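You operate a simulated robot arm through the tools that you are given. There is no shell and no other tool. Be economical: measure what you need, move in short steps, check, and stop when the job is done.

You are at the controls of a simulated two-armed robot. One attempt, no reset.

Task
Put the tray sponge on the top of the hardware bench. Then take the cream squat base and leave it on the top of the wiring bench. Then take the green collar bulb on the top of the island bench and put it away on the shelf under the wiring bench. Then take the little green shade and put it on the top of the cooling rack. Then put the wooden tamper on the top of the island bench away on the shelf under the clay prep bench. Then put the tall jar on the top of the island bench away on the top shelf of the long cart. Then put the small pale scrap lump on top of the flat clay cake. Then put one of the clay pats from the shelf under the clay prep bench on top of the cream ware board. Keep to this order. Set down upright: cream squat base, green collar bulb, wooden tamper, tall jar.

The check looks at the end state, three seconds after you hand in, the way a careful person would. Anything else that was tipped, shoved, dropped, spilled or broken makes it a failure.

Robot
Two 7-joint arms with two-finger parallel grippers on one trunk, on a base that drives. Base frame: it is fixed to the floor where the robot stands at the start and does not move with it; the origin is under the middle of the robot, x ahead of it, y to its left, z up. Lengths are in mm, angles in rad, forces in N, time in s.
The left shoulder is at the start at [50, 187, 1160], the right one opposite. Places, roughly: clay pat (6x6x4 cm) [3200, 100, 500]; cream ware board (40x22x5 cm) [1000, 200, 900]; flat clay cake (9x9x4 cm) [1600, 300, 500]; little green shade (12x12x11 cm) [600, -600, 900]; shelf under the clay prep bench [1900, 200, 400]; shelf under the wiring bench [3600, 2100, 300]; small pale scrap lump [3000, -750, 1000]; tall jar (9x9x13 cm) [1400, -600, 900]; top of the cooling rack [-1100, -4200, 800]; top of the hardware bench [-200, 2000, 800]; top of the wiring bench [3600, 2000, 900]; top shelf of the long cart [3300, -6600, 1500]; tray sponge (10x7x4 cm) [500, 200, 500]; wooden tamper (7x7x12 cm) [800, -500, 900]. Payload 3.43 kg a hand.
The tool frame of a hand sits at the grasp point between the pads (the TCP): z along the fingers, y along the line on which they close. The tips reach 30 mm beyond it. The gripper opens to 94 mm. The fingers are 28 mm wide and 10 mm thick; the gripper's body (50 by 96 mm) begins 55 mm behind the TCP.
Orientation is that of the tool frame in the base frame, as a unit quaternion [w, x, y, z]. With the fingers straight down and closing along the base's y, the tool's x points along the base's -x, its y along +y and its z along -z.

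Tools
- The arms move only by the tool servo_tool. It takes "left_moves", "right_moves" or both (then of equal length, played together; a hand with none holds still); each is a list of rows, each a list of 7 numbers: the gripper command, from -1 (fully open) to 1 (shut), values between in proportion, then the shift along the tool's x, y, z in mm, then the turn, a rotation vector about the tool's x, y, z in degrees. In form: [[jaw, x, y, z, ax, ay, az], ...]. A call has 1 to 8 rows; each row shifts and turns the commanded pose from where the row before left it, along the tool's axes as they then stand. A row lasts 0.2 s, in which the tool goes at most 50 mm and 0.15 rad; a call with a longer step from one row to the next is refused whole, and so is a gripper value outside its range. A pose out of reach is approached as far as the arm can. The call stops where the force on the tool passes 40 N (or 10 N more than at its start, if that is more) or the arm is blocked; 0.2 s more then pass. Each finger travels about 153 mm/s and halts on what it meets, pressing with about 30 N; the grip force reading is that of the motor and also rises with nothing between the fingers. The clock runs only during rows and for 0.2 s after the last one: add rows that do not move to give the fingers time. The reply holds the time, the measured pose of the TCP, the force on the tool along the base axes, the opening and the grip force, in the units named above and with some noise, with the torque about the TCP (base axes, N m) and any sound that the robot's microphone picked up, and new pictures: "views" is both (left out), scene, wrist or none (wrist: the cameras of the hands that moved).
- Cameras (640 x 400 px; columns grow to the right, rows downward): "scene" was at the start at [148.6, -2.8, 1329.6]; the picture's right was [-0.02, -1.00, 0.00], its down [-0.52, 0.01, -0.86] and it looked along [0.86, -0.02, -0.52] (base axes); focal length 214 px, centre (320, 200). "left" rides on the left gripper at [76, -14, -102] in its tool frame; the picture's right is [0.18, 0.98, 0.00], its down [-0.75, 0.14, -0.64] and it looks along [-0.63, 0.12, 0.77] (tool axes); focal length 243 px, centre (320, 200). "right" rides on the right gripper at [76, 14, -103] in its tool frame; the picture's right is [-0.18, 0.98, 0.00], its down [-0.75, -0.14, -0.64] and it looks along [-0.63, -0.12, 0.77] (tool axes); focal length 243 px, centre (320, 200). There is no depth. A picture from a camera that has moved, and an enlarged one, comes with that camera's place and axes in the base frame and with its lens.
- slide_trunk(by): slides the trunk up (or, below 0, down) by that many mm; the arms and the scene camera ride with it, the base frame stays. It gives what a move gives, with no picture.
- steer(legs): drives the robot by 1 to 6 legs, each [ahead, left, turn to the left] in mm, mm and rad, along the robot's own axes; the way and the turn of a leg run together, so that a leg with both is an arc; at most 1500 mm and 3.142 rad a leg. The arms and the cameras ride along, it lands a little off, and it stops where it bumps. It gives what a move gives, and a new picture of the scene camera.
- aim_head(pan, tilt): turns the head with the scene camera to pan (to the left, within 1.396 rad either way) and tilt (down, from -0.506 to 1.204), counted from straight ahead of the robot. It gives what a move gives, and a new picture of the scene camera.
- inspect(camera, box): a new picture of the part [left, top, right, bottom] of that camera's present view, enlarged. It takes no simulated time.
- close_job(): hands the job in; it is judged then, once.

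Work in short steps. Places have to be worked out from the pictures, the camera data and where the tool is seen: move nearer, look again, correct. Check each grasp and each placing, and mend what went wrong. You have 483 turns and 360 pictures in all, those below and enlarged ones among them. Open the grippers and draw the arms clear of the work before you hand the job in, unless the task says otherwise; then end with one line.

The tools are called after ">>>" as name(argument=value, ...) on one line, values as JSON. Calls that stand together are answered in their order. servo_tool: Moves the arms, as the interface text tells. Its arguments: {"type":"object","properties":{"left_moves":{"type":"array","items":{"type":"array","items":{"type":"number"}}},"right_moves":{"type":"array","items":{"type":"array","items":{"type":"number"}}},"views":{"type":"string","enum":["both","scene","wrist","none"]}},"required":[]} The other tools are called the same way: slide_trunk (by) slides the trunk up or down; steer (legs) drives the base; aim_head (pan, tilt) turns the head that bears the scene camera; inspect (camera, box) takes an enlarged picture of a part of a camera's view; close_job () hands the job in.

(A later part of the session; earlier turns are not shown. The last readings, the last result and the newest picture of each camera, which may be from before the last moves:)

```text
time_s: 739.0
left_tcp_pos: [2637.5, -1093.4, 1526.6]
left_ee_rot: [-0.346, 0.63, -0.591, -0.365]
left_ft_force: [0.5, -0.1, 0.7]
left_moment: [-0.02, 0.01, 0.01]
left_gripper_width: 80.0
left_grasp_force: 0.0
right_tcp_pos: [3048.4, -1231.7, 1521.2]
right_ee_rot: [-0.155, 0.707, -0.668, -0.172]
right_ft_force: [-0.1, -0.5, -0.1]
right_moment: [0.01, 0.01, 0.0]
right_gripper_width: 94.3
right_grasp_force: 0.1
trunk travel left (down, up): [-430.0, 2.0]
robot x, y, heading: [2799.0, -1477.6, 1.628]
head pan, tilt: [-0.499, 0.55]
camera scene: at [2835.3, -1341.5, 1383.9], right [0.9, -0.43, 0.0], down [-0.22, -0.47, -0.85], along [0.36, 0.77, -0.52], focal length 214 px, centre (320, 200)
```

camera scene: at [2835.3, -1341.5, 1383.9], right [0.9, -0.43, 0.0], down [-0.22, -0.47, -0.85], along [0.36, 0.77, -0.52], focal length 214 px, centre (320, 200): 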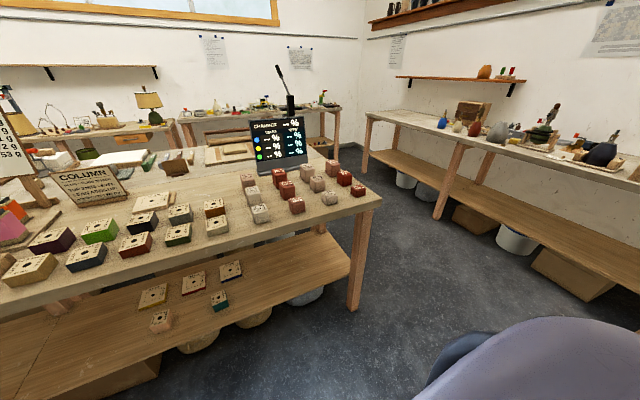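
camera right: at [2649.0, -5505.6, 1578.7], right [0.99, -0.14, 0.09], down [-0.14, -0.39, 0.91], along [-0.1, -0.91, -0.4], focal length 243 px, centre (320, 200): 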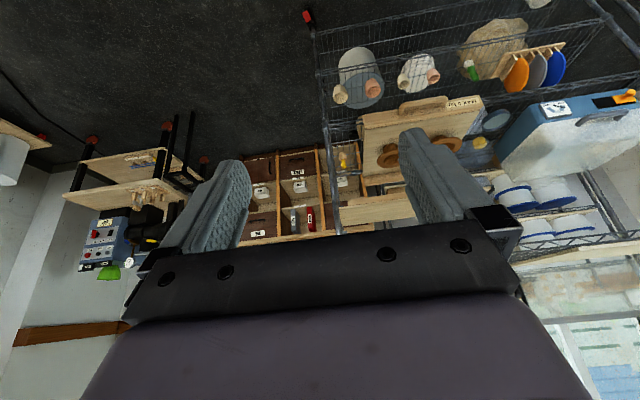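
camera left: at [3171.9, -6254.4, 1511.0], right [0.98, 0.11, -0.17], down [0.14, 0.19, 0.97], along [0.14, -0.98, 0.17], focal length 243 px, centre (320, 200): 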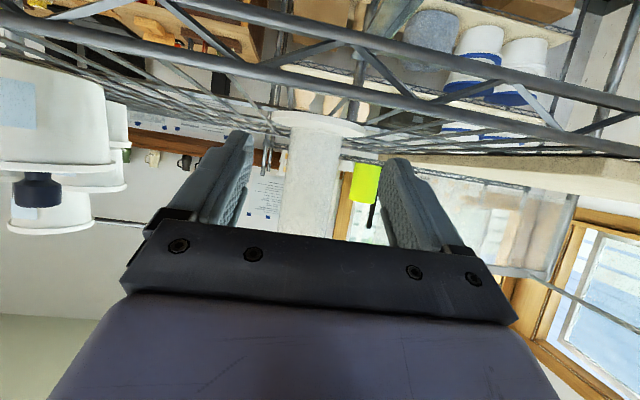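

All 12 lumps are here; the given location (quantised) matches the palest small one: "5 % 350 g" at ≈(2913, −627). Lower the left arm and set 45° tilt.

>>> servo_tool(left_moves=[[-1, 39, 0, 22, 0, 0, 0], [-1, 39, 0, 22, 0, 0, 0], [-1, 39, 0, 22, 0, 0, 0], [-1, 39, 0, 22, 0, 0, 0], [-1, 39, 0, 22, 0, 0, 0], [-1, 39, 0, 22, 0, 0, 0], [-1, 39, 0, 22, 0, 0, 0], [-1, 39, 0, 22, 0, 0, 0]], views="none")

>>> servo_tool(left_moves=[[-1, 0, 0, 0, 0, 7.5, 0], [-1, 0, 0, 0, 0, 7.5, 0], [-1, 5, 0, 38, 0, 0, 0], [-1, 5, 0, 38, 0, 0, 0], [-1, 5, 0, 38, 0, 0, 0]], views="none")

>>> steer(legs=[[0, 0, -0.058], [0, -255, 0], [250, 0, 0]])

>>> servo_tool(left_moves=[[-1, 0, 0, 0, 0, 0, 0]], views="wrist")

```text
time_s: 740.8
left_tcp_pos: [2638.6, -1091.0, 1167.8]
left_ee_rot: [-0.346, 0.631, -0.591, -0.364]
left_ft_force: [-0.2, 0.2, -0.2]
left_moment: [0.0, 0.0, 0.02]
left_gripper_width: 94.2
left_grasp_force: 0.0
left hand out of reach, approached as far as the arm can: row 8
right_tcp_pos: [3049.7, -1229.5, 1521.0]
right_ee_rot: [-0.155, 0.708, -0.668, -0.172]
right_ft_force: [-0.4, 0.6, -0.1]
right_moment: [-0.01, 0.01, 0.0]
right_gripper_width: 94.1
right_grasp_force: 0.1
trunk travel left (down, up): [-430.0, 2.0]
robot x, y, heading: [2796.2, -1484.3, 1.629]
head pan, tilt: [-0.499, 0.55]
```

```text
time_s: 742.0
left_tcp_pos: [2637.1, -1018.8, 1077.6]
left_ee_rot: [-0.267, 0.672, -0.632, -0.28]
left_ft_force: [0.2, 0.9, 0.2]
left_moment: [0.0, 0.02, -0.01]
left_gripper_width: 93.8
left_grasp_force: 0.0
right_tcp_pos: [3048.4, -1229.5, 1521.0]
right_ee_rot: [-0.155, 0.708, -0.668, -0.171]
right_ft_force: [-0.9, -0.1, 0.5]
right_moment: [0.03, 0.02, -0.02]
right_gripper_width: 94.1
right_grasp_force: 0.1
trunk travel left (down, up): [-430.0, 2.0]
robot x, y, heading: [2802.0, -1480.8, 1.631]
head pan, tilt: [-0.499, 0.55]
```

```text
time_s: 745.7
left_tcp_pos: [2923.3, -761.9, 1076.9]
left_ee_rot: [-0.274, 0.654, -0.651, -0.271]
left_ft_force: [1.2, -0.4, 0.0]
left_moment: [0.02, 0.0, 0.0]
left_gripper_width: 93.7
left_grasp_force: 0.1
right_tcp_pos: [3321.8, -996.2, 1520.5]
right_ee_rot: [-0.159, 0.689, -0.687, -0.167]
right_ft_force: [0.1, 0.2, 0.2]
right_moment: [-0.01, -0.01, -0.05]
right_gripper_width: 94.0
right_grasp_force: 0.0
trunk travel left (down, up): [-430.0, 2.0]
robot x, y, heading: [3058.0, -1231.5, 1.572]
head pan, tilt: [-0.499, 0.55]
camera scene: at [3102.0, -1094.2, 1383.8], right [0.88, -0.48, 0.0], down [-0.25, -0.46, -0.85], along [0.41, 0.75, -0.52], focal length 214 px, centre (320, 200)
```

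scene: 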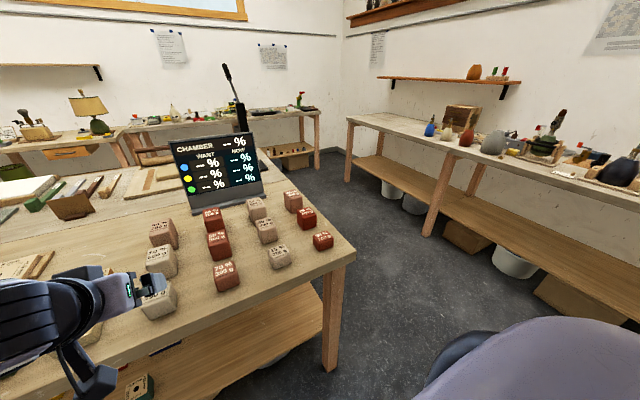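

```text
time_s: 746.1
left_tcp_pos: [2922.6, -763.0, 1077.6]
left_ee_rot: [-0.275, 0.653, -0.652, -0.27]
left_ft_force: [-0.4, 0.1, -1.0]
left_moment: [-0.02, -0.01, 0.0]
left_gripper_width: 94.1
left_grasp_force: 0.0
right_tcp_pos: [3321.6, -996.5, 1520.6]
right_ee_rot: [-0.16, 0.688, -0.687, -0.168]
right_ft_force: [0.6, 0.4, 0.0]
right_moment: [-0.01, 0.0, 0.0]
right_gripper_width: 94.0
right_grasp_force: 0.1
trunk travel left (down, up): [-430.0, 2.0]
robot x, y, heading: [3061.9, -1230.1, 1.57]
head pan, tilt: [-0.499, 0.55]
camera left: at [2936.5, -887.6, 1096.4], right [-0.98, -0.13, -0.14], down [-0.15, 0.07, 0.99], along [-0.12, 0.99, -0.09], focal length 243 px, centre (320, 200)
```

left: 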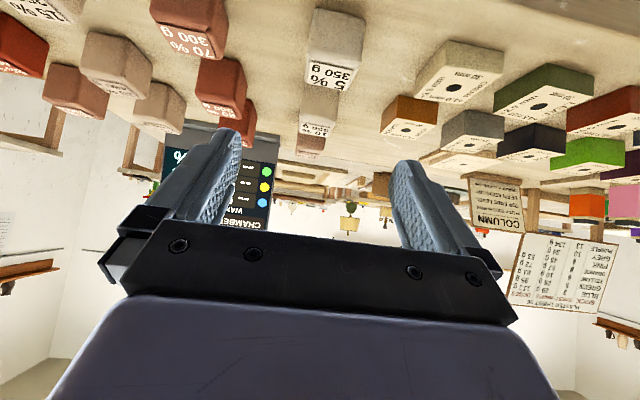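

Lump centre ≈(2908, −603). Drive over it and lower with the trunk.

>>> steer(legs=[[158, 14, 0]])

>>> slide_trunk(by=-115)

>>> servo_tool(left_moves=[[-1, 0, 0, 0, 0, 0, 0]], views="wrist")

```text
time_s: 747.5
left_tcp_pos: [2908.9, -603.3, 1077.8]
left_ee_rot: [-0.274, 0.653, -0.652, -0.27]
left_ft_force: [-0.6, 0.9, 0.8]
left_moment: [-0.01, -0.01, 0.03]
left_gripper_width: 93.9
left_grasp_force: 0.1
right_tcp_pos: [3309.2, -836.4, 1521.3]
right_ee_rot: [-0.16, 0.689, -0.687, -0.168]
right_ft_force: [1.0, 0.5, -0.2]
right_moment: [0.02, 0.03, 0.0]
right_gripper_width: 94.0
right_grasp_force: 0.1
trunk travel left (down, up): [-430.0, 2.0]
robot x, y, heading: [3044.5, -1072.0, 1.565]
head pan, tilt: [-0.499, 0.55]
camera scene: at [3088.4, -935.0, 1383.7], right [0.88, -0.48, 0.0], down [-0.25, -0.46, -0.85], along [0.41, 0.75, -0.52], focal length 214 px, centre (320, 200)
```

scene: 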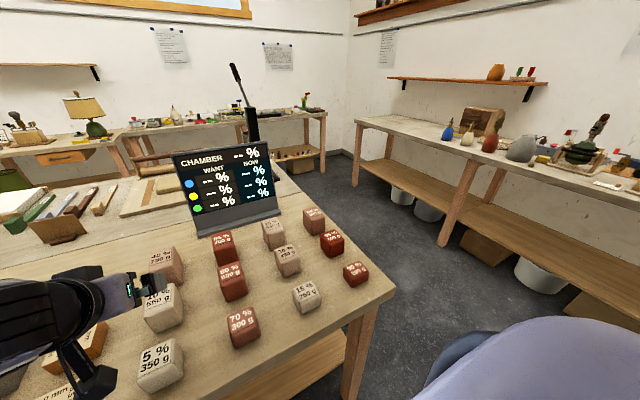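

```text
time_s: 749.0
left_tcp_pos: [2909.0, -602.4, 963.7]
left_ee_rot: [-0.275, 0.653, -0.652, -0.271]
left_ft_force: [-0.6, 0.2, -0.7]
left_moment: [-0.02, 0.0, -0.01]
left_gripper_width: 94.0
left_grasp_force: 0.1
right_tcp_pos: [3308.9, -838.2, 1407.4]
right_ee_rot: [-0.16, 0.688, -0.688, -0.167]
right_ft_force: [0.1, 0.0, 0.9]
right_moment: [0.0, 0.04, 0.03]
right_gripper_width: 93.8
right_grasp_force: 0.1
trunk travel left (down, up): [-315.0, 117.0]
robot x, y, heading: [3048.2, -1070.3, 1.567]
head pan, tilt: [-0.499, 0.55]
```

```text
time_s: 749.4
left_tcp_pos: [2908.2, -602.0, 963.8]
left_ee_rot: [-0.275, 0.653, -0.652, -0.271]
left_ft_force: [0.3, 0.7, 0.3]
left_moment: [-0.02, 0.0, 0.02]
left_gripper_width: 93.9
left_grasp_force: 0.0
right_tcp_pos: [3309.0, -836.1, 1406.2]
right_ee_rot: [-0.16, 0.689, -0.687, -0.168]
right_ft_force: [-0.4, -0.1, -0.2]
right_moment: [0.0, -0.02, -0.02]
right_gripper_width: 94.0
right_grasp_force: 0.2
trunk travel left (down, up): [-315.0, 117.0]
robot x, y, heading: [3046.4, -1070.3, 1.571]
head pan, tilt: [-0.499, 0.55]
camera left: at [2923.0, -728.6, 981.4], right [-0.98, -0.13, -0.14], down [-0.15, 0.07, 0.99], along [-0.12, 0.99, -0.09], focal length 243 px, centre (320, 200)
```

left: 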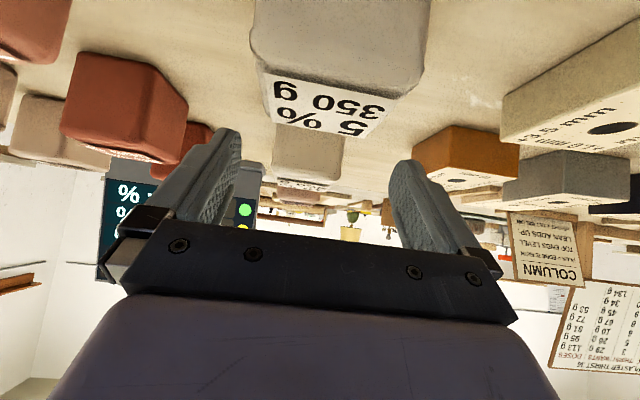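

Lump is slightly nearer: shift back 13 mm, then lower 60 mm and close.

>>> servo_tool(left_moves=[[-1, 9.2, -3, -9.2, 0, 0, 0]], views="none")

>>> slide_trunk(by=-58)

>>> servo_tool(left_moves=[[-0.5, 0, 0, 0, 0, 0, 0], [0, 0, 0, 0, 0, 0, 0], [1, 0, 0, 0, 0, 0, 0], [1, 0, 0, 0, 0, 0, 0]], views="wrist")

```text
time_s: 749.8
left_tcp_pos: [2911.9, -616.1, 963.6]
left_ee_rot: [-0.275, 0.653, -0.652, -0.27]
left_ft_force: [0.4, -0.4, -0.7]
left_moment: [0.02, -0.01, -0.01]
left_gripper_width: 94.1
left_grasp_force: 0.0
right_tcp_pos: [3308.4, -837.9, 1406.1]
right_ee_rot: [0.161, -0.688, 0.688, 0.168]
right_ft_force: [-0.1, 0.8, 0.4]
right_moment: [0.01, 0.0, 0.03]
right_gripper_width: 94.1
right_grasp_force: 0.1
trunk travel left (down, up): [-315.0, 117.0]
robot x, y, heading: [3043.1, -1071.4, 1.567]
head pan, tilt: [-0.499, 0.55]
```

```text
time_s: 750.8
left_tcp_pos: [2913.1, -616.2, 911.0]
left_ee_rot: [-0.28, 0.651, -0.65, -0.275]
left_ft_force: [-4.8, -5.4, 29.8]
left_moment: [0.16, 1.56, 0.1]
left_gripper_width: 94.0
left_grasp_force: 0.1
right_tcp_pos: [3309.5, -839.4, 1348.7]
right_ee_rot: [-0.16, 0.688, -0.687, -0.17]
right_ft_force: [0.8, -0.1, -0.2]
right_moment: [-0.02, -0.02, 0.01]
right_gripper_width: 94.1
right_grasp_force: 0.1
trunk travel left (down, up): [-257.0, 175.0]
robot x, y, heading: [3046.0, -1072.2, 1.567]
head pan, tilt: [-0.499, 0.55]
```

```text
time_s: 751.1
left_tcp_pos: [2908.9, -614.6, 910.6]
left_ee_rot: [-0.276, 0.653, -0.647, -0.28]
left_ft_force: [-4.6, -6.3, 9.2]
left_moment: [-0.13, -0.3, -0.21]
left_gripper_width: 71.5
left_grasp_force: 0.4
right_tcp_pos: [3307.5, -839.8, 1348.4]
right_ee_rot: [-0.161, 0.688, -0.687, -0.168]
right_ft_force: [-0.2, -0.4, 0.7]
right_moment: [0.03, 0.02, 0.0]
right_gripper_width: 93.9
right_grasp_force: 0.0
trunk travel left (down, up): [-257.0, 175.0]
robot x, y, heading: [3045.2, -1070.5, 1.569]
head pan, tilt: [-0.499, 0.55]
stopped in row 1 (left hand): the force on the tool passed its limit (the readings are from after the stop); the commanded pose is now the measured one
camera left: at [2923.6, -740.8, 927.1], right [-0.98, -0.14, -0.13], down [-0.14, 0.05, 0.99], along [-0.13, 0.99, -0.07], focal length 243 px, centre (320, 200)
```

left: 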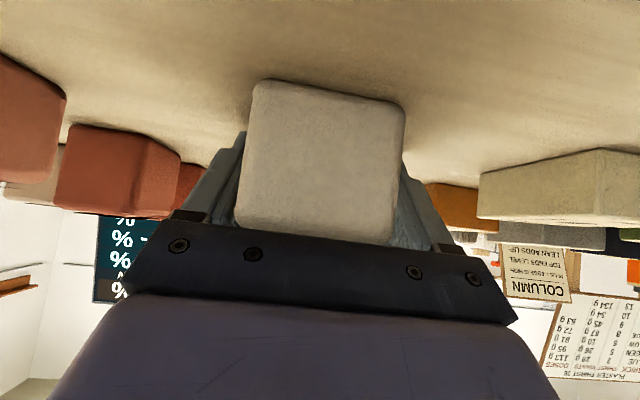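

One fingertip touched something; raise 6 mm and then close.

>>> slide_trunk(by=7)

>>> servo_tool(left_moves=[[0, 0, 0, 0, 0, 0, 0], [0.5, 0, 0, 0, 0, 0, 0], [1, 0, 0, 0, 0, 0, 0], [1, 0, 0, 0, 0, 0, 0]], views="wrist")

```text
time_s: 751.7
left_tcp_pos: [2908.6, -612.8, 915.2]
left_ee_rot: [-0.274, 0.655, -0.648, -0.277]
left_ft_force: [-0.4, -0.1, 0.2]
left_moment: [0.01, 0.0, 0.0]
left_gripper_width: 70.6
left_grasp_force: 0.0
right_tcp_pos: [3308.0, -838.0, 1354.5]
right_ee_rot: [-0.16, 0.689, -0.687, -0.168]
right_ft_force: [-0.3, 0.1, -0.4]
right_moment: [-0.02, 0.0, 0.05]
right_gripper_width: 93.8
right_grasp_force: 0.0
trunk travel left (down, up): [-264.0, 168.0]
robot x, y, heading: [3045.2, -1075.6, 1.572]
head pan, tilt: [-0.499, 0.55]
```

```text
time_s: 752.7
left_tcp_pos: [2908.4, -613.9, 915.5]
left_ee_rot: [-0.275, 0.655, -0.648, -0.277]
left_ft_force: [-1.4, 0.5, -0.2]
left_moment: [0.03, -0.01, -0.01]
left_gripper_width: 62.1
left_grasp_force: 29.8
right_tcp_pos: [3308.7, -836.6, 1355.5]
right_ee_rot: [-0.161, 0.688, -0.688, -0.168]
right_ft_force: [0.7, 0.3, 0.2]
right_moment: [0.02, 0.02, -0.02]
right_gripper_width: 94.2
right_grasp_force: 0.1
trunk travel left (down, up): [-264.0, 168.0]
robot x, y, heading: [3045.9, -1076.2, 1.569]
head pan, tilt: [-0.499, 0.55]
camera left: at [2923.7, -739.6, 932.4], right [-0.98, -0.14, -0.13], down [-0.14, 0.06, 0.99], along [-0.13, 0.99, -0.08], focal length 243 px, centre (320, 200)
```

left: 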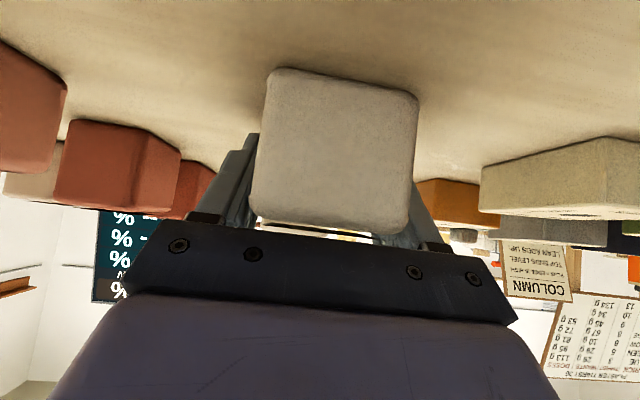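

Lump gripped (62 mm). Lift and drive around the east end to the left aisle.

>>> slide_trunk(by=150)

>>> steer(legs=[[-130, 0, 0], [0, -900, 0], [1500, 0, 0], [720, 0, 0], [0, 1500, 0]])

```text
time_s: 754.4
left_tcp_pos: [2908.3, -613.7, 1065.2]
left_ee_rot: [-0.275, 0.654, -0.647, -0.278]
left_ft_force: [0.0, 0.2, -2.9]
left_moment: [0.06, 0.0, 0.0]
left_gripper_width: 62.3
left_grasp_force: 30.1
right_tcp_pos: [3308.2, -836.9, 1505.6]
right_ee_rot: [-0.16, 0.688, -0.687, -0.168]
right_ft_force: [0.1, -0.2, 0.2]
right_moment: [-0.02, 0.03, 0.0]
right_gripper_width: 93.7
right_grasp_force: 0.2
trunk travel left (down, up): [-414.0, 18.0]
robot x, y, heading: [3042.2, -1073.2, 1.573]
head pan, tilt: [-0.499, 0.55]
```

```text
time_s: 777.4
left_tcp_pos: [2421.4, 1553.9, 1065.6]
left_ee_rot: [0.283, -0.636, 0.666, 0.269]
left_ft_force: [-0.5, 0.3, -3.7]
left_moment: [0.06, 0.03, 0.0]
left_gripper_width: 61.8
left_grasp_force: 30.0
right_tcp_pos: [2807.8, 1309.9, 1505.5]
right_ee_rot: [0.164, -0.669, 0.706, 0.163]
right_ft_force: [-0.1, -0.2, -0.4]
right_moment: [0.01, -0.01, 0.0]
right_gripper_width: 93.8
right_grasp_force: 0.0
trunk travel left (down, up): [-414.0, 18.0]
robot x, y, heading: [2535.0, 1090.3, 1.515]
head pan, tilt: [-0.499, 0.55]
camera scene: at [2582.8, 1222.9, 1367.8], right [0.85, -0.53, 0.0], down [-0.28, -0.44, -0.85], along [0.45, 0.72, -0.52], focal length 214 px, centre (320, 200)
```

scene: 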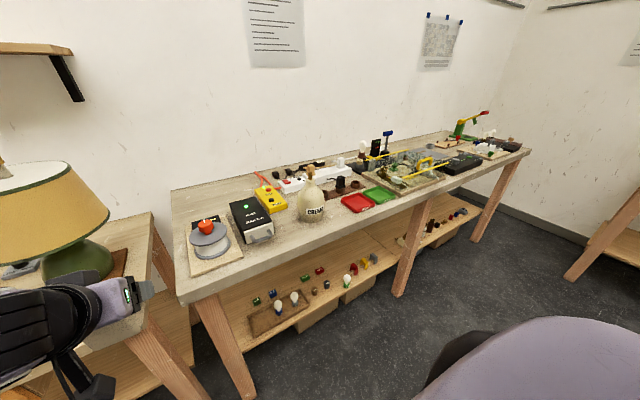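

Turn around to face the clay bench and move west toward the cake.

>>> steer(legs=[[0, 0, -3.085], [0, -1060, 0]])

>>> slide_trunk(by=-400)

>>> aim_head(pan=0.15, tilt=0.45)

```text
time_s: 790.1
left_tcp_pos: [1596.0, 639.6, 1066.1]
left_ee_rot: [0.275, 0.654, 0.647, -0.278]
left_ft_force: [0.1, -0.1, -4.1]
left_moment: [-0.05, 0.03, -0.04]
left_gripper_width: 62.2
left_grasp_force: 30.3
right_tcp_pos: [1201.6, 870.7, 1505.1]
right_ee_rot: [0.166, 0.695, 0.681, -0.162]
right_ft_force: [0.2, 0.6, -0.2]
right_moment: [-0.01, 0.0, -0.01]
right_gripper_width: 94.1
right_grasp_force: 0.0
trunk travel left (down, up): [-414.0, 18.0]
robot x, y, heading: [1468.3, 1101.8, -1.593]
head pan, tilt: [-0.499, 0.55]
camera scene: at [1423.7, 963.5, 1367.8], right [-0.87, 0.5, 0.0], down [0.26, 0.45, -0.85], along [-0.42, -0.74, -0.52], focal length 214 px, centre (320, 200)
```

scene: 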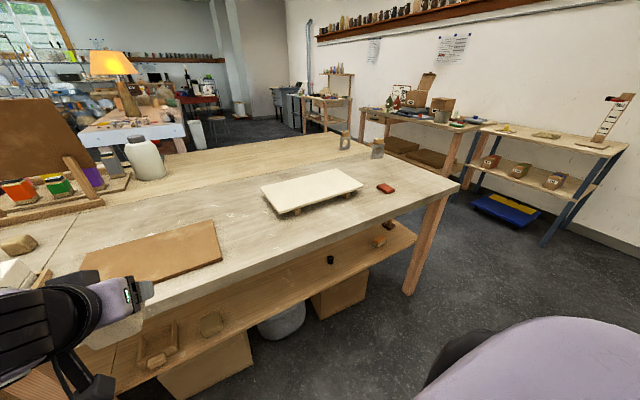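

```text
time_s: 793.9
left_tcp_pos: [1597.1, 639.0, 666.1]
left_ee_rot: [0.274, 0.655, 0.648, -0.277]
left_ft_force: [0.2, -0.8, -4.6]
left_moment: [-0.09, 0.01, -0.02]
left_gripper_width: 62.2
left_grasp_force: 30.1
right_tcp_pos: [1201.2, 870.4, 1103.4]
right_ee_rot: [0.166, 0.694, 0.682, -0.162]
right_ft_force: [0.8, 0.2, 0.5]
right_moment: [-0.02, -0.02, -0.01]
right_gripper_width: 93.9
right_grasp_force: 0.1
trunk travel left (down, up): [-14.0, 418.0]
robot x, y, heading: [1470.5, 1101.9, -1.594]
head pan, tilt: [-0.499, 0.55]
```

```text
time_s: 794.9
left_tcp_pos: [1596.6, 639.1, 666.0]
left_ee_rot: [0.274, 0.654, 0.648, -0.277]
left_ft_force: [0.0, -0.2, -3.0]
left_moment: [-0.1, -0.03, 0.01]
left_gripper_width: 61.9
left_grasp_force: 29.8
right_tcp_pos: [1202.1, 870.2, 1105.6]
right_ee_rot: [0.166, 0.695, 0.681, -0.161]
right_ft_force: [-0.3, 0.3, -0.3]
right_moment: [0.03, 0.01, 0.0]
right_gripper_width: 94.2
right_grasp_force: 0.1
trunk travel left (down, up): [-14.0, 418.0]
robot x, y, heading: [1471.3, 1100.6, -1.59]
head pan, tilt: [0.15, 0.45]
camera scene: at [1480.3, 950.3, 976.8], right [-0.99, -0.13, 0.0], down [-0.06, 0.43, -0.9], along [0.11, -0.89, -0.44], focal length 214 px, centre (320, 200)
```

scene: 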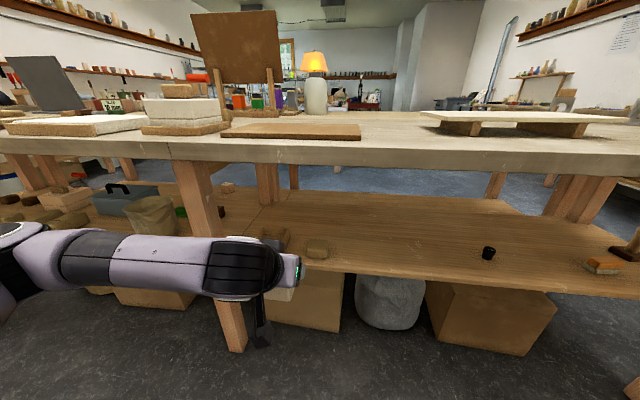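

>>> inspect(camera="scene", box=[190, 170, 360, 290])

```text
3.33 times, centred on (275, 230) of scene
camera zoom: at [1480.3, 950.3, 976.8], right [-0.99, -0.13, 0.0], down [-0.06, 0.43, -0.9], along [0.11, -0.89, -0.44], focal length 715 px, centre (470, 100)
```

zoom: 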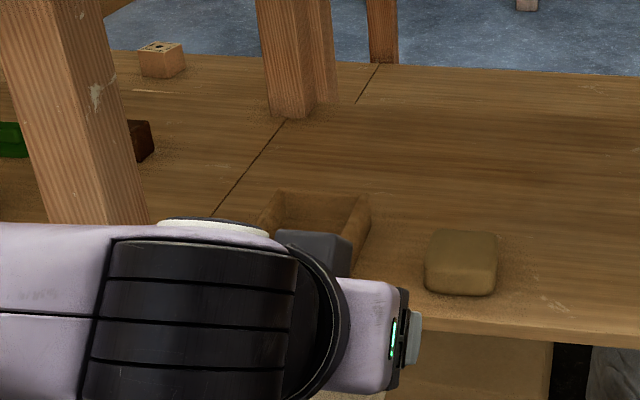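

The flat cake is at ≈(1568, 305), top z≈470. Lower the hand here first, then drive in under the bench edge.

>>> servo_tool(left_moves=[[1, 25, 0, 25, 0, 0, 0], [1, 25, 0, 25, 0, 0, 0], [1, 22, 0, 22, 0, 0, 0]], views="none")

>>> steer(legs=[[0, -22, 0.02], [250, 0, 0]])

>>> servo_tool(left_moves=[[1, 0, 0, 0, 0, 0, 0]], views="wrist")

```text
time_s: 795.7
left_tcp_pos: [1596.9, 636.7, 562.2]
left_ee_rot: [0.275, 0.653, 0.649, -0.277]
left_ft_force: [-0.5, -0.3, -2.7]
left_moment: [-0.05, 0.01, 0.01]
left_gripper_width: 62.1
left_grasp_force: 30.3
right_tcp_pos: [1200.4, 871.8, 1105.5]
right_ee_rot: [0.167, 0.695, 0.681, -0.162]
right_ft_force: [0.1, 0.0, -0.7]
right_moment: [-0.02, 0.01, 0.01]
right_gripper_width: 94.0
right_grasp_force: 0.1
trunk travel left (down, up): [-14.0, 418.0]
robot x, y, heading: [1468.8, 1098.8, -1.589]
head pan, tilt: [0.15, 0.45]
```

```text
time_s: 798.0
left_tcp_pos: [1582.2, 387.5, 562.8]
left_ee_rot: [0.277, 0.649, 0.653, -0.275]
left_ft_force: [0.2, 0.4, -3.2]
left_moment: [-0.05, 0.0, -0.01]
left_gripper_width: 62.2
left_grasp_force: 29.7
right_tcp_pos: [1181.9, 615.3, 1105.2]
right_ee_rot: [0.167, 0.689, 0.686, -0.16]
right_ft_force: [-0.6, -0.7, -0.1]
right_moment: [0.01, -0.01, -0.01]
right_gripper_width: 93.8
right_grasp_force: 0.1
trunk travel left (down, up): [-14.0, 418.0]
robot x, y, heading: [1444.3, 851.7, -1.577]
head pan, tilt: [0.15, 0.45]
camera scene: at [1459.9, 698.9, 976.9], right [-0.99, -0.14, 0.0], down [-0.06, 0.43, -0.9], along [0.13, -0.89, -0.44], focal length 214 px, centre (320, 200)
```

scene: 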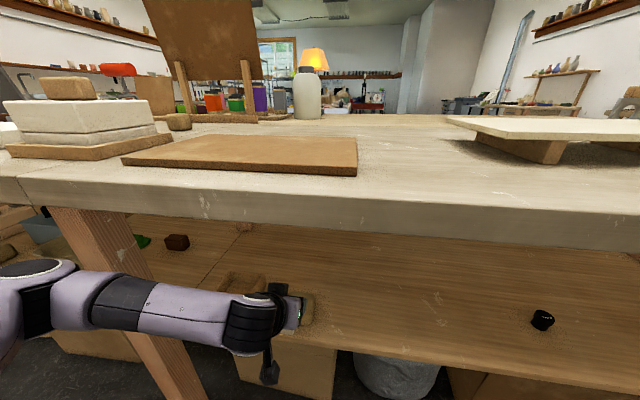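

```text
time_s: 798.4
left_tcp_pos: [1581.5, 387.2, 562.3]
left_ee_rot: [0.277, 0.649, 0.653, -0.274]
left_ft_force: [0.9, -0.3, -4.4]
left_moment: [-0.02, -0.04, 0.01]
left_gripper_width: 62.3
left_grasp_force: 30.1
right_tcp_pos: [1182.5, 615.3, 1103.3]
right_ee_rot: [0.168, 0.689, 0.687, -0.16]
right_ft_force: [-1.0, 0.3, 0.1]
right_moment: [-0.01, 0.01, 0.01]
right_gripper_width: 94.0
right_grasp_force: 0.0
trunk travel left (down, up): [-14.0, 418.0]
robot x, y, heading: [1444.1, 849.2, -1.572]
head pan, tilt: [0.15, 0.45]
camera left: at [1565.9, 514.6, 579.5], right [0.98, 0.13, -0.13], down [0.14, -0.06, 0.99], along [0.12, -0.99, -0.08], focal length 243 px, centre (320, 200)
```

left: 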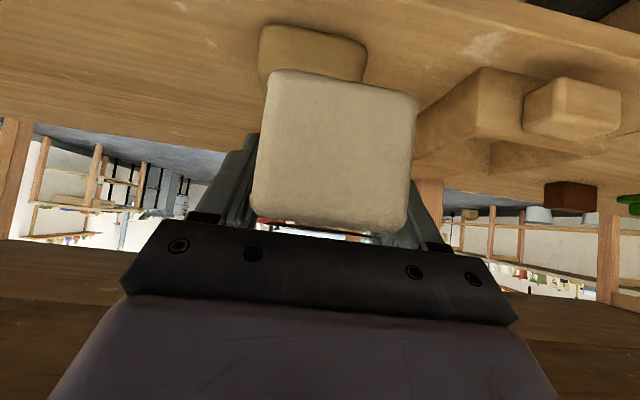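

Cake centre ≈(1564, 287). Move 60 mm ahead and 25 mm right with the base, 45 mm ahead with the arm.

>>> steer(legs=[[60, -25, 0]])

>>> servo_tool(left_moves=[[1, -32, 0, 32, 0, 0, 0], [1, 7, 0, 7, 0, 0, 0]], views="wrist")

```text
time_s: 799.5
left_tcp_pos: [1565.0, 333.3, 560.8]
left_ee_rot: [0.28, 0.643, 0.661, -0.266]
left_ft_force: [0.5, 0.1, -2.6]
left_moment: [-0.07, 0.03, -0.01]
left_gripper_width: 62.5
left_grasp_force: 29.8
right_tcp_pos: [1155.6, 558.5, 1106.3]
right_ee_rot: [0.17, 0.686, 0.689, -0.16]
right_ft_force: [0.1, 1.0, 0.1]
right_moment: [0.0, 0.02, -0.02]
right_gripper_width: 94.0
right_grasp_force: 0.1
trunk travel left (down, up): [-14.0, 418.0]
robot x, y, heading: [1422.3, 791.7, -1.561]
head pan, tilt: [0.15, 0.45]
stopped in leg 1: the robot was blocked; the commanded pose is now the measured one
camera scene: at [1433.1, 644.8, 977.8], right [-0.99, -0.15, 0.0], down [-0.06, 0.43, -0.9], along [0.14, -0.89, -0.43], focal length 214 px, centre (320, 200)
```

scene: 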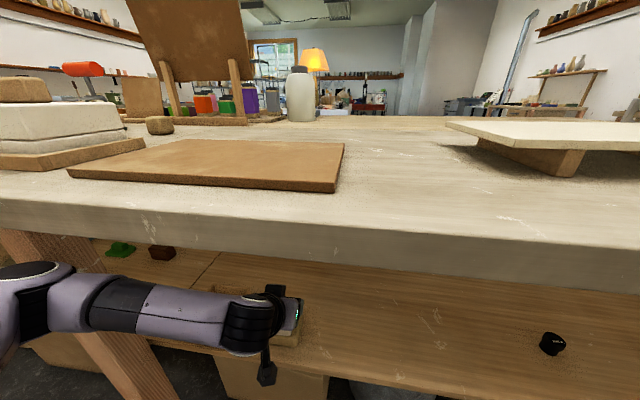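

```text
time_s: 800.1
left_tcp_pos: [1567.5, 286.0, 548.5]
left_ee_rot: [0.278, 0.644, 0.661, -0.267]
left_ft_force: [0.5, 0.5, -3.2]
left_moment: [-0.05, 0.0, 0.02]
left_gripper_width: 62.2
left_grasp_force: 30.2
right_tcp_pos: [1158.3, 555.9, 1105.2]
right_ee_rot: [0.168, 0.687, 0.689, -0.159]
right_ft_force: [0.8, -0.6, -0.3]
right_moment: [0.03, -0.03, 0.02]
right_gripper_width: 93.9
right_grasp_force: 0.0
trunk travel left (down, up): [-14.0, 418.0]
robot x, y, heading: [1419.2, 788.8, -1.566]
head pan, tilt: [0.15, 0.45]
camera left: at [1548.7, 413.1, 566.2], right [0.98, 0.16, -0.13], down [0.14, -0.07, 0.99], along [0.15, -0.99, -0.09], focal length 243 px, centre (320, 200)
```

left: 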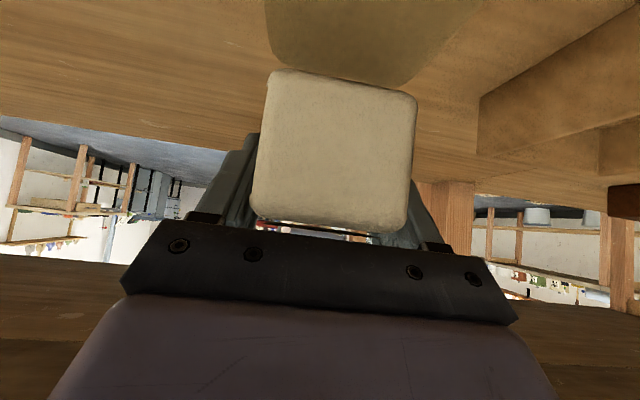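

Lump is over the cake; shift 12 mm back, then lower in small steps until contact.

>>> servo_tool(left_moves=[[1, 8.5, 0, -8.5, 0, 0, 0], [1, 7, 0, 7, 0, 0, 0], [1, 3.5, 0, 3.5, 0, 0, 0], [1, 2.8, 0, 2.8, 0, 0, 0], [1, 2.8, 0, 2.8, 0, 0, 0], [1, 2.8, 0, 2.8, 0, 0, 0], [1, 2.8, 0, 2.8, 0, 0, 0]], views="wrist")

```text
time_s: 801.7
left_tcp_pos: [1565.7, 296.6, 523.9]
left_ee_rot: [0.282, 0.641, 0.659, -0.273]
left_ft_force: [0.7, 2.4, 28.0]
left_moment: [0.2, 0.13, -0.09]
left_gripper_width: 62.1
left_grasp_force: 30.3
right_tcp_pos: [1157.6, 558.6, 1105.4]
right_ee_rot: [0.17, 0.686, 0.689, -0.161]
right_ft_force: [0.0, -0.2, -0.9]
right_moment: [-0.02, 0.03, -0.02]
right_gripper_width: 94.0
right_grasp_force: 0.2
trunk travel left (down, up): [-14.0, 418.0]
robot x, y, heading: [1420.3, 794.6, -1.566]
head pan, tilt: [0.15, 0.45]
camera left: at [1547.4, 423.6, 540.0], right [0.98, 0.16, -0.13], down [0.14, -0.06, 0.99], along [0.15, -0.99, -0.08], focal length 243 px, centre (320, 200)
```

left: 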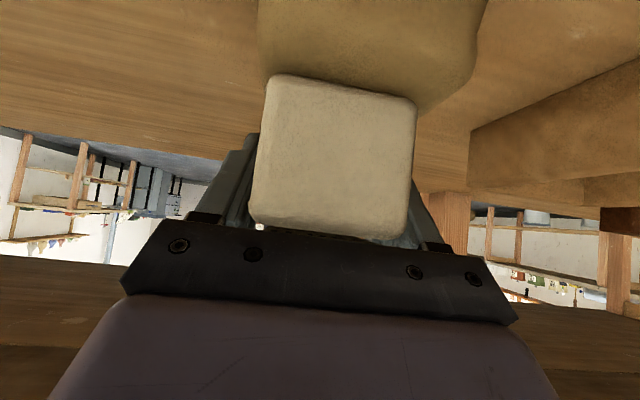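

Contact. Lift 6 mm, shift 10 mm to centre better, set down again and release.

>>> servo_tool(left_moves=[[1, -5.5, 0, -5.5, 0, 0, 0], [1, 0, 10, 0, 0, 0, 0], [1, 3, 0, 3, 0, 0, 0], [1, 1.5, 0, 1.5, 0, 0, 0], [-0.6, 0, 0, 0, 0, 0, 0], [-0.6, 0, 0, 0, 0, 0, 0], [-0.6, -3, 0, -20, 0, 0, 0], [-0.6, -10, 0, -40, 0, 0, 0]], views="wrist")

```text
time_s: 803.5
left_tcp_pos: [1575.3, 335.6, 566.3]
left_ee_rot: [0.277, 0.645, 0.662, -0.265]
left_ft_force: [-0.5, 0.8, -0.4]
left_moment: [-0.03, 0.0, 0.01]
left_gripper_width: 75.0
left_grasp_force: 0.1
right_tcp_pos: [1156.7, 557.5, 1105.9]
right_ee_rot: [0.171, 0.685, 0.69, -0.16]
right_ft_force: [0.7, 0.2, 0.1]
right_moment: [0.01, 0.01, 0.03]
right_gripper_width: 93.9
right_grasp_force: 0.1
trunk travel left (down, up): [-14.0, 418.0]
robot x, y, heading: [1418.8, 793.4, -1.564]
head pan, tilt: [0.15, 0.45]
camera left: at [1556.0, 462.5, 585.1], right [0.98, 0.16, -0.12], down [0.14, -0.07, 0.99], along [0.15, -0.98, -0.09], focal length 243 px, centre (320, 200)
```

left: 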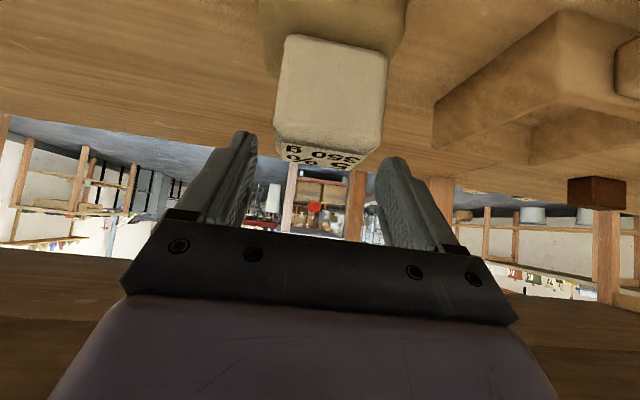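

Lump is centred on the cake. Now the clay pats: back out and drive east along the aisle to view the shelf's far end.

>>> steer(legs=[[-290, 0, 0], [0, 1430, 0]])

>>> aim_head(pan=0.15, tilt=0.5)

```text
time_s: 812.3
left_tcp_pos: [3030.6, 618.3, 567.5]
left_ee_rot: [0.277, 0.645, 0.661, -0.267]
left_ft_force: [-0.5, -0.3, -0.6]
left_moment: [0.03, -0.02, -0.02]
left_gripper_width: 74.9
left_grasp_force: 0.1
right_tcp_pos: [2613.1, 844.1, 1104.2]
right_ee_rot: [0.169, 0.687, 0.688, -0.16]
right_ft_force: [0.8, -0.4, 1.4]
right_moment: [0.0, -0.02, -0.03]
right_gripper_width: 94.0
right_grasp_force: 0.0
trunk travel left (down, up): [-14.0, 418.0]
robot x, y, heading: [2876.8, 1076.0, -1.569]
head pan, tilt: [0.15, 0.45]
camera scene: at [2890.6, 928.3, 976.9], right [-0.99, -0.15, 0.0], down [-0.07, 0.43, -0.9], along [0.13, -0.89, -0.44], focal length 214 px, centre (320, 200)
```

scene: 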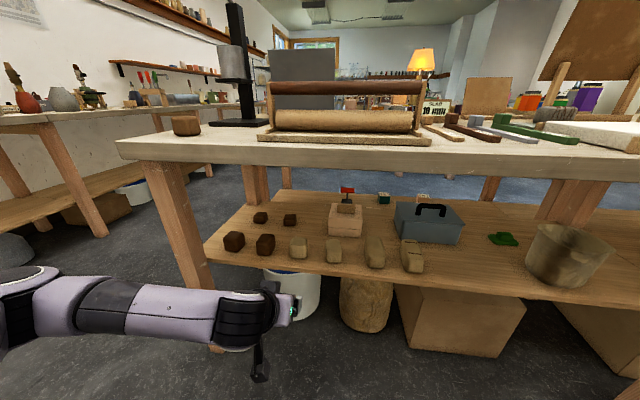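

```text
time_s: 812.9
left_tcp_pos: [3030.0, 618.8, 568.6]
left_ee_rot: [0.278, 0.644, 0.661, -0.267]
left_ft_force: [0.9, 0.0, -0.1]
left_moment: [0.0, 0.02, 0.02]
left_gripper_width: 75.3
left_grasp_force: 0.0
right_tcp_pos: [2612.4, 844.0, 1104.8]
right_ee_rot: [0.169, 0.687, 0.688, -0.161]
right_ft_force: [0.4, 0.2, 0.3]
right_moment: [-0.01, 0.0, 0.03]
right_gripper_width: 93.9
right_grasp_force: 0.1
trunk travel left (down, up): [-14.0, 418.0]
robot x, y, heading: [2876.4, 1080.9, -1.571]
head pan, tilt: [0.15, 0.499]
camera scene: at [2890.5, 929.2, 972.4], right [-0.99, -0.15, 0.0], down [-0.07, 0.47, -0.88], along [0.13, -0.87, -0.48], focal length 214 px, centre (320, 200)
```

scene: 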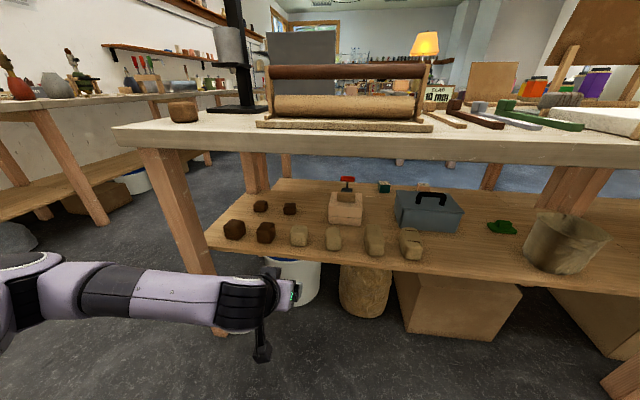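

>>> inspect(camera="scene", box=[210, 175, 450, 285])

```text
2.67 times, centred on (330, 230) of scene
camera zoom: at [2890.5, 929.2, 972.4], right [-0.99, -0.15, 0.0], down [-0.07, 0.47, -0.88], along [0.13, -0.87, -0.48], focal length 572 px, centre (293, 120)
```

zoom: 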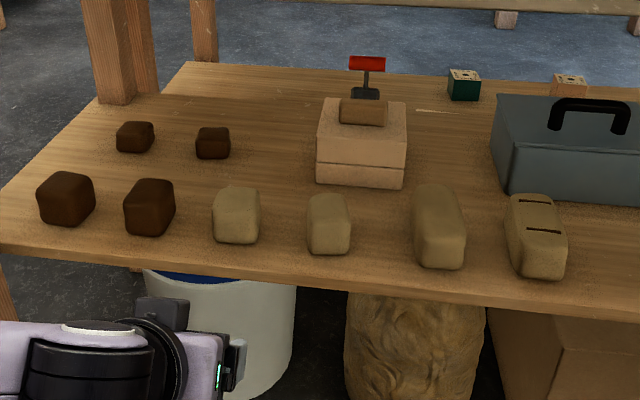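

The two small dark ones at the back are the 6×6×4 cm pats; the nearer one to the east end is at ≈(3285, 137). I'll approach from the bench's east end, facing west, with the left hand at 45°.

>>> steer(legs=[[0, 1050, 0], [0, 0, -1.57], [0, 800, 0]])

>>> aim_head(pan=0.1, tilt=0.5)

```text
time_s: 826.0
left_tcp_pos: [3521.1, 107.9, 568.0]
left_ee_rot: [0.016, 0.922, 0.031, -0.385]
left_ft_force: [-0.9, -0.8, 1.1]
left_moment: [0.02, 0.0, 0.0]
left_gripper_width: 75.1
left_grasp_force: 0.0
right_tcp_pos: [3727.0, 532.3, 1106.0]
right_ee_rot: [0.011, 0.973, 0.021, -0.231]
right_ft_force: [-0.8, -0.2, 0.4]
right_moment: [0.02, -0.02, 0.01]
right_gripper_width: 94.0
right_grasp_force: 0.2
trunk travel left (down, up): [-14.0, 418.0]
robot x, y, heading: [3975.3, 280.4, -3.097]
head pan, tilt: [0.15, 0.499]
camera scene: at [3825.6, 259.4, 972.4], right [-0.19, 0.98, 0.0], down [0.47, 0.09, -0.88], along [-0.86, -0.17, -0.48], focal length 214 px, centre (320, 200)
```

scene: 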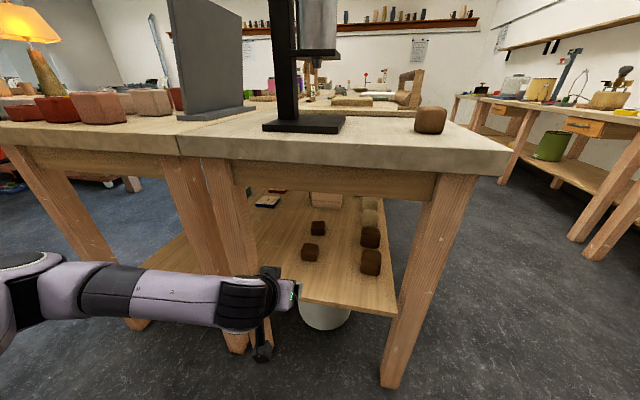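

```text
time_s: 826.6
left_tcp_pos: [3520.9, 107.5, 567.1]
left_ee_rot: [0.016, 0.922, 0.032, -0.385]
left_ft_force: [0.1, 0.2, 0.1]
left_moment: [0.01, 0.01, -0.01]
left_gripper_width: 75.2
left_grasp_force: 0.1
right_tcp_pos: [3728.4, 533.7, 1105.6]
right_ee_rot: [0.011, 0.972, 0.022, -0.232]
right_ft_force: [-0.9, -0.4, -0.5]
right_moment: [0.03, 0.02, -0.01]
right_gripper_width: 93.7
right_grasp_force: 0.1
trunk travel left (down, up): [-14.0, 418.0]
robot x, y, heading: [3975.3, 279.7, -3.102]
head pan, tilt: [0.099, 0.499]
camera scene: at [3824.8, 263.9, 972.4], right [-0.14, 0.99, 0.0], down [0.47, 0.07, -0.88], along [-0.87, -0.12, -0.48], focal length 214 px, centre (320, 200)
```

scene: 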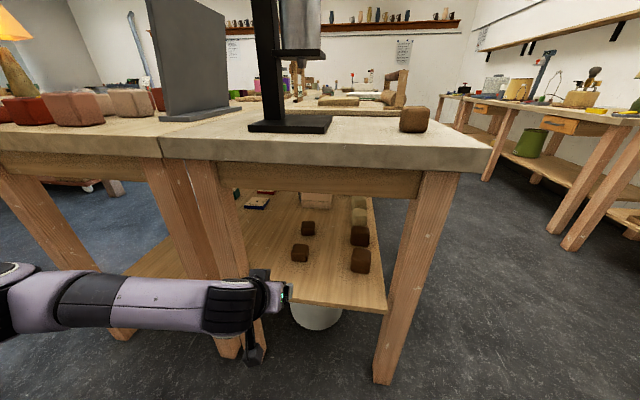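

Pat ≈(3283, 121). Straighten heading, open, lower the hand to ~505, and approach.

>>> servo_tool(left_moves=[[-1, 22, 0, 22, 0, 0, 0], [-1, 22, 0, 22, 0, 0, 0]], views="none")

>>> steer(legs=[[0, 0, -0.04], [140, 0, 0]])

>>> servo_tool(left_moves=[[-1, 0, 0, 0, 0, 0, 0]], views="wrist")

```text
time_s: 827.2
left_tcp_pos: [3520.5, 106.9, 505.9]
left_ee_rot: [0.015, 0.922, 0.03, -0.385]
left_ft_force: [0.3, -0.4, -0.3]
left_moment: [-0.01, 0.01, -0.01]
left_gripper_width: 93.9
left_grasp_force: 0.1
right_tcp_pos: [3727.7, 532.6, 1104.9]
right_ee_rot: [0.01, 0.972, 0.021, -0.232]
right_ft_force: [-0.2, -0.4, -0.6]
right_moment: [0.03, -0.01, -0.02]
right_gripper_width: 94.0
right_grasp_force: 0.1
trunk travel left (down, up): [-14.0, 418.0]
robot x, y, heading: [3976.1, 281.7, -3.095]
head pan, tilt: [0.099, 0.499]
```

```text
time_s: 829.0
left_tcp_pos: [3374.5, 125.0, 505.0]
left_ee_rot: [0.008, 0.923, 0.013, -0.385]
left_ft_force: [0.7, 0.2, -0.6]
left_moment: [-0.01, -0.02, 0.01]
left_gripper_width: 94.1
left_grasp_force: 0.1
right_tcp_pos: [3599.1, 541.6, 1106.2]
right_ee_rot: [0.006, 0.973, 0.002, -0.233]
right_ft_force: [0.8, 0.5, 0.2]
right_moment: [-0.02, 0.0, 0.03]
right_gripper_width: 94.2
right_grasp_force: 0.0
trunk travel left (down, up): [-14.0, 418.0]
robot x, y, heading: [3833.7, 278.9, -3.141]
head pan, tilt: [0.099, 0.499]
camera scene: at [3685.4, 269.5, 972.4], right [-0.1, 0.99, 0.0], down [0.48, 0.05, -0.88], along [-0.87, -0.09, -0.48], focal length 214 px, centre (320, 200)
```

scene: 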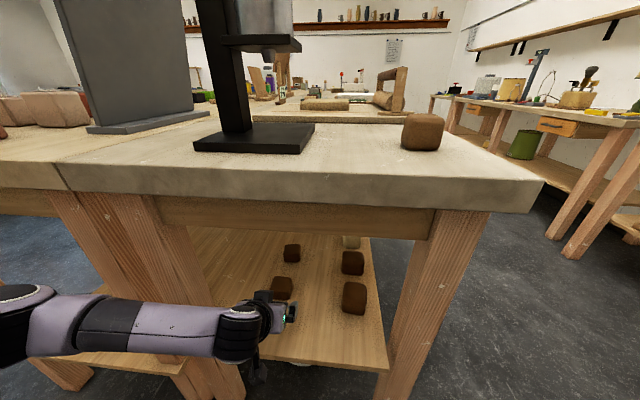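

```text
time_s: 829.4
left_tcp_pos: [3375.8, 122.9, 505.0]
left_ee_rot: [0.009, 0.922, 0.013, -0.386]
left_ft_force: [0.1, 0.0, 0.3]
left_moment: [0.0, 0.01, -0.02]
left_gripper_width: 94.0
left_grasp_force: 0.1
right_tcp_pos: [3599.1, 543.0, 1104.3]
right_ee_rot: [0.006, 0.973, 0.002, -0.232]
right_ft_force: [-0.5, 0.0, 0.0]
right_moment: [0.03, 0.0, 0.03]
right_gripper_width: 93.9
right_grasp_force: 0.0
trunk travel left (down, up): [-14.0, 418.0]
robot x, y, heading: [3829.2, 282.9, -3.139]
head pan, tilt: [0.099, 0.499]
camera left: at [3500.5, 142.9, 523.6], right [0.16, -0.98, -0.13], down [-0.07, -0.14, 0.99], along [-0.98, -0.15, -0.09], focal length 243 px, centre (320, 200)
```

left: 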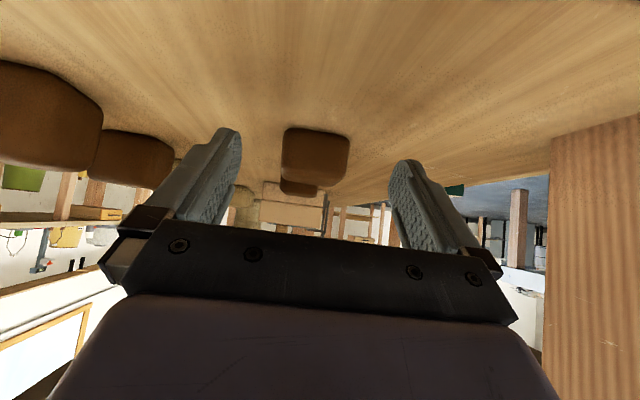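

Pat ≈(3256, 110). The base can't go closer (legs), so extend the arm: 119 mm ahead, 13 mm left.

>>> servo_tool(left_moves=[[-1, -28, 5, 28, 0, 0, 0], [-1, -28, 4, 28, 0, 0, 0], [-1, -28, 4, 28, 0, 0, 0]], views="wrist")

```text
time_s: 830.2
left_tcp_pos: [3260.0, 107.0, 509.2]
left_ee_rot: [0.008, 0.923, 0.011, -0.384]
left_ft_force: [0.0, -0.4, 0.0]
left_moment: [-0.04, 0.01, -0.01]
left_gripper_width: 94.0
left_grasp_force: 0.1
right_tcp_pos: [3600.5, 543.2, 1106.1]
right_ee_rot: [0.006, 0.972, 0.001, -0.233]
right_ft_force: [0.1, 0.7, -0.7]
right_moment: [0.02, 0.02, 0.0]
right_gripper_width: 93.9
right_grasp_force: 0.0
trunk travel left (down, up): [-14.0, 418.0]
robot x, y, heading: [3833.6, 276.9, -3.135]
head pan, tilt: [0.099, 0.499]
camera left: at [3384.4, 125.2, 527.2], right [0.16, -0.98, -0.13], down [-0.07, -0.14, 0.99], along [-0.99, -0.15, -0.09], focal length 243 px, centre (320, 200)
```

left: 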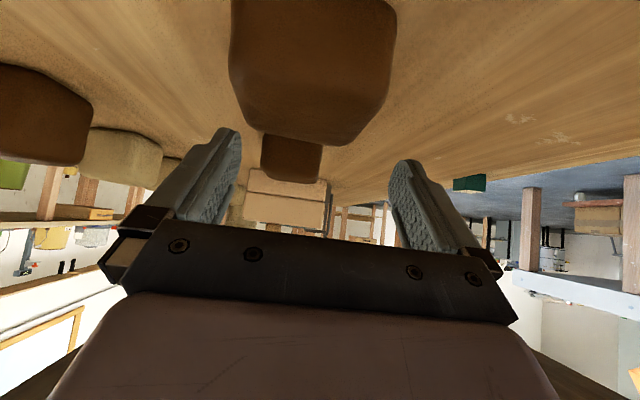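

Centred. Lower ~30 mm and close.

>>> servo_tool(left_moves=[[-1, 10, 0, 10, 0, 0, 0], [-1, 7, 0, 7, 0, 0, 0], [-1, 3.5, 0, 3.5, 0, 0, 0], [-0.3, 0, 0, 0, 0, 0, 0], [0.2, 0, 0, 0, 0, 0, 0], [1, 0, 0, 0, 0, 0, 0], [1, 0, 0, 0, 0, 0, 0]], views="wrist")

```text
time_s: 831.8
left_tcp_pos: [3256.4, 107.9, 481.7]
left_ee_rot: [0.006, 0.922, 0.013, -0.387]
left_ft_force: [-4.1, 6.7, 14.2]
left_moment: [0.74, 0.42, 0.02]
left_gripper_width: 62.7
left_grasp_force: 30.6
right_tcp_pos: [3599.7, 542.8, 1106.2]
right_ee_rot: [0.007, 0.973, 0.002, -0.233]
right_ft_force: [-0.2, 0.2, 0.1]
right_moment: [-0.03, -0.03, -0.01]
right_gripper_width: 94.1
right_grasp_force: 0.0
trunk travel left (down, up): [-14.0, 418.0]
robot x, y, heading: [3832.7, 282.6, -3.139]
head pan, tilt: [0.099, 0.499]
camera left: at [3381.5, 126.4, 498.9], right [0.16, -0.98, -0.13], down [-0.07, -0.14, 0.99], along [-0.99, -0.15, -0.09], focal length 243 px, centre (320, 200)
```

left: 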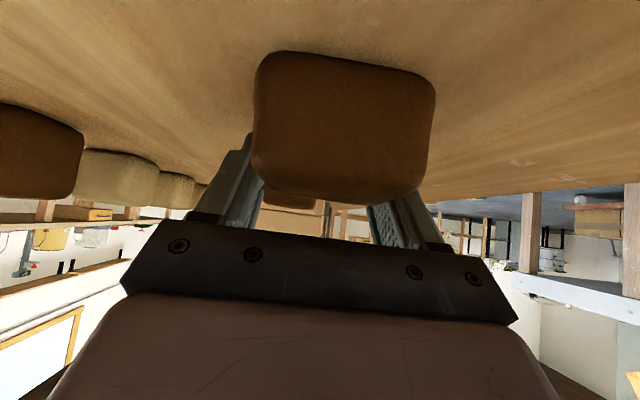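

Gripped. Lift slightly and back out.

>>> servo_tool(left_moves=[[1, -8, 0, -8, 0, 0, 0], [1, -12, 0, -12, 0, 0, 0], [1, 0, 0, 0, 0, 0, 0]], views="wrist")

```text
time_s: 832.6
left_tcp_pos: [3259.5, 108.1, 502.4]
left_ee_rot: [0.009, 0.924, 0.011, -0.381]
left_ft_force: [-0.2, -0.1, -1.7]
left_moment: [-0.02, 0.08, 0.01]
left_gripper_width: 62.7
left_grasp_force: 29.6
right_tcp_pos: [3599.5, 542.1, 1104.7]
right_ee_rot: [0.006, 0.973, 0.003, -0.232]
right_ft_force: [0.1, 0.3, -1.9]
right_moment: [-0.02, 0.01, 0.0]
right_gripper_width: 94.2
right_grasp_force: 0.1
trunk travel left (down, up): [-14.0, 418.0]
robot x, y, heading: [3834.2, 277.8, -3.143]
head pan, tilt: [0.099, 0.499]
camera left: at [3384.7, 125.7, 520.8], right [0.16, -0.98, -0.12], down [-0.08, -0.14, 0.99], along [-0.98, -0.15, -0.1], focal length 243 px, centre (320, 200)
```

left: 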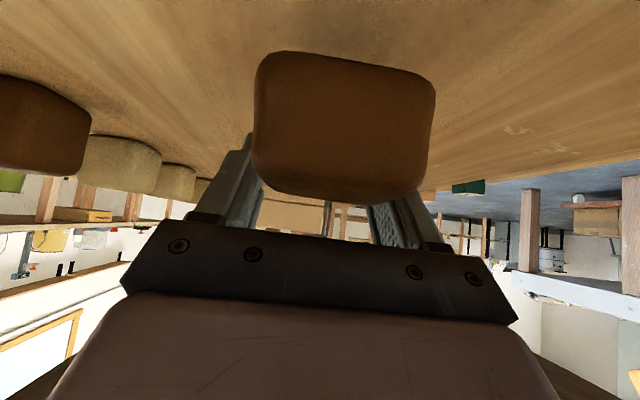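

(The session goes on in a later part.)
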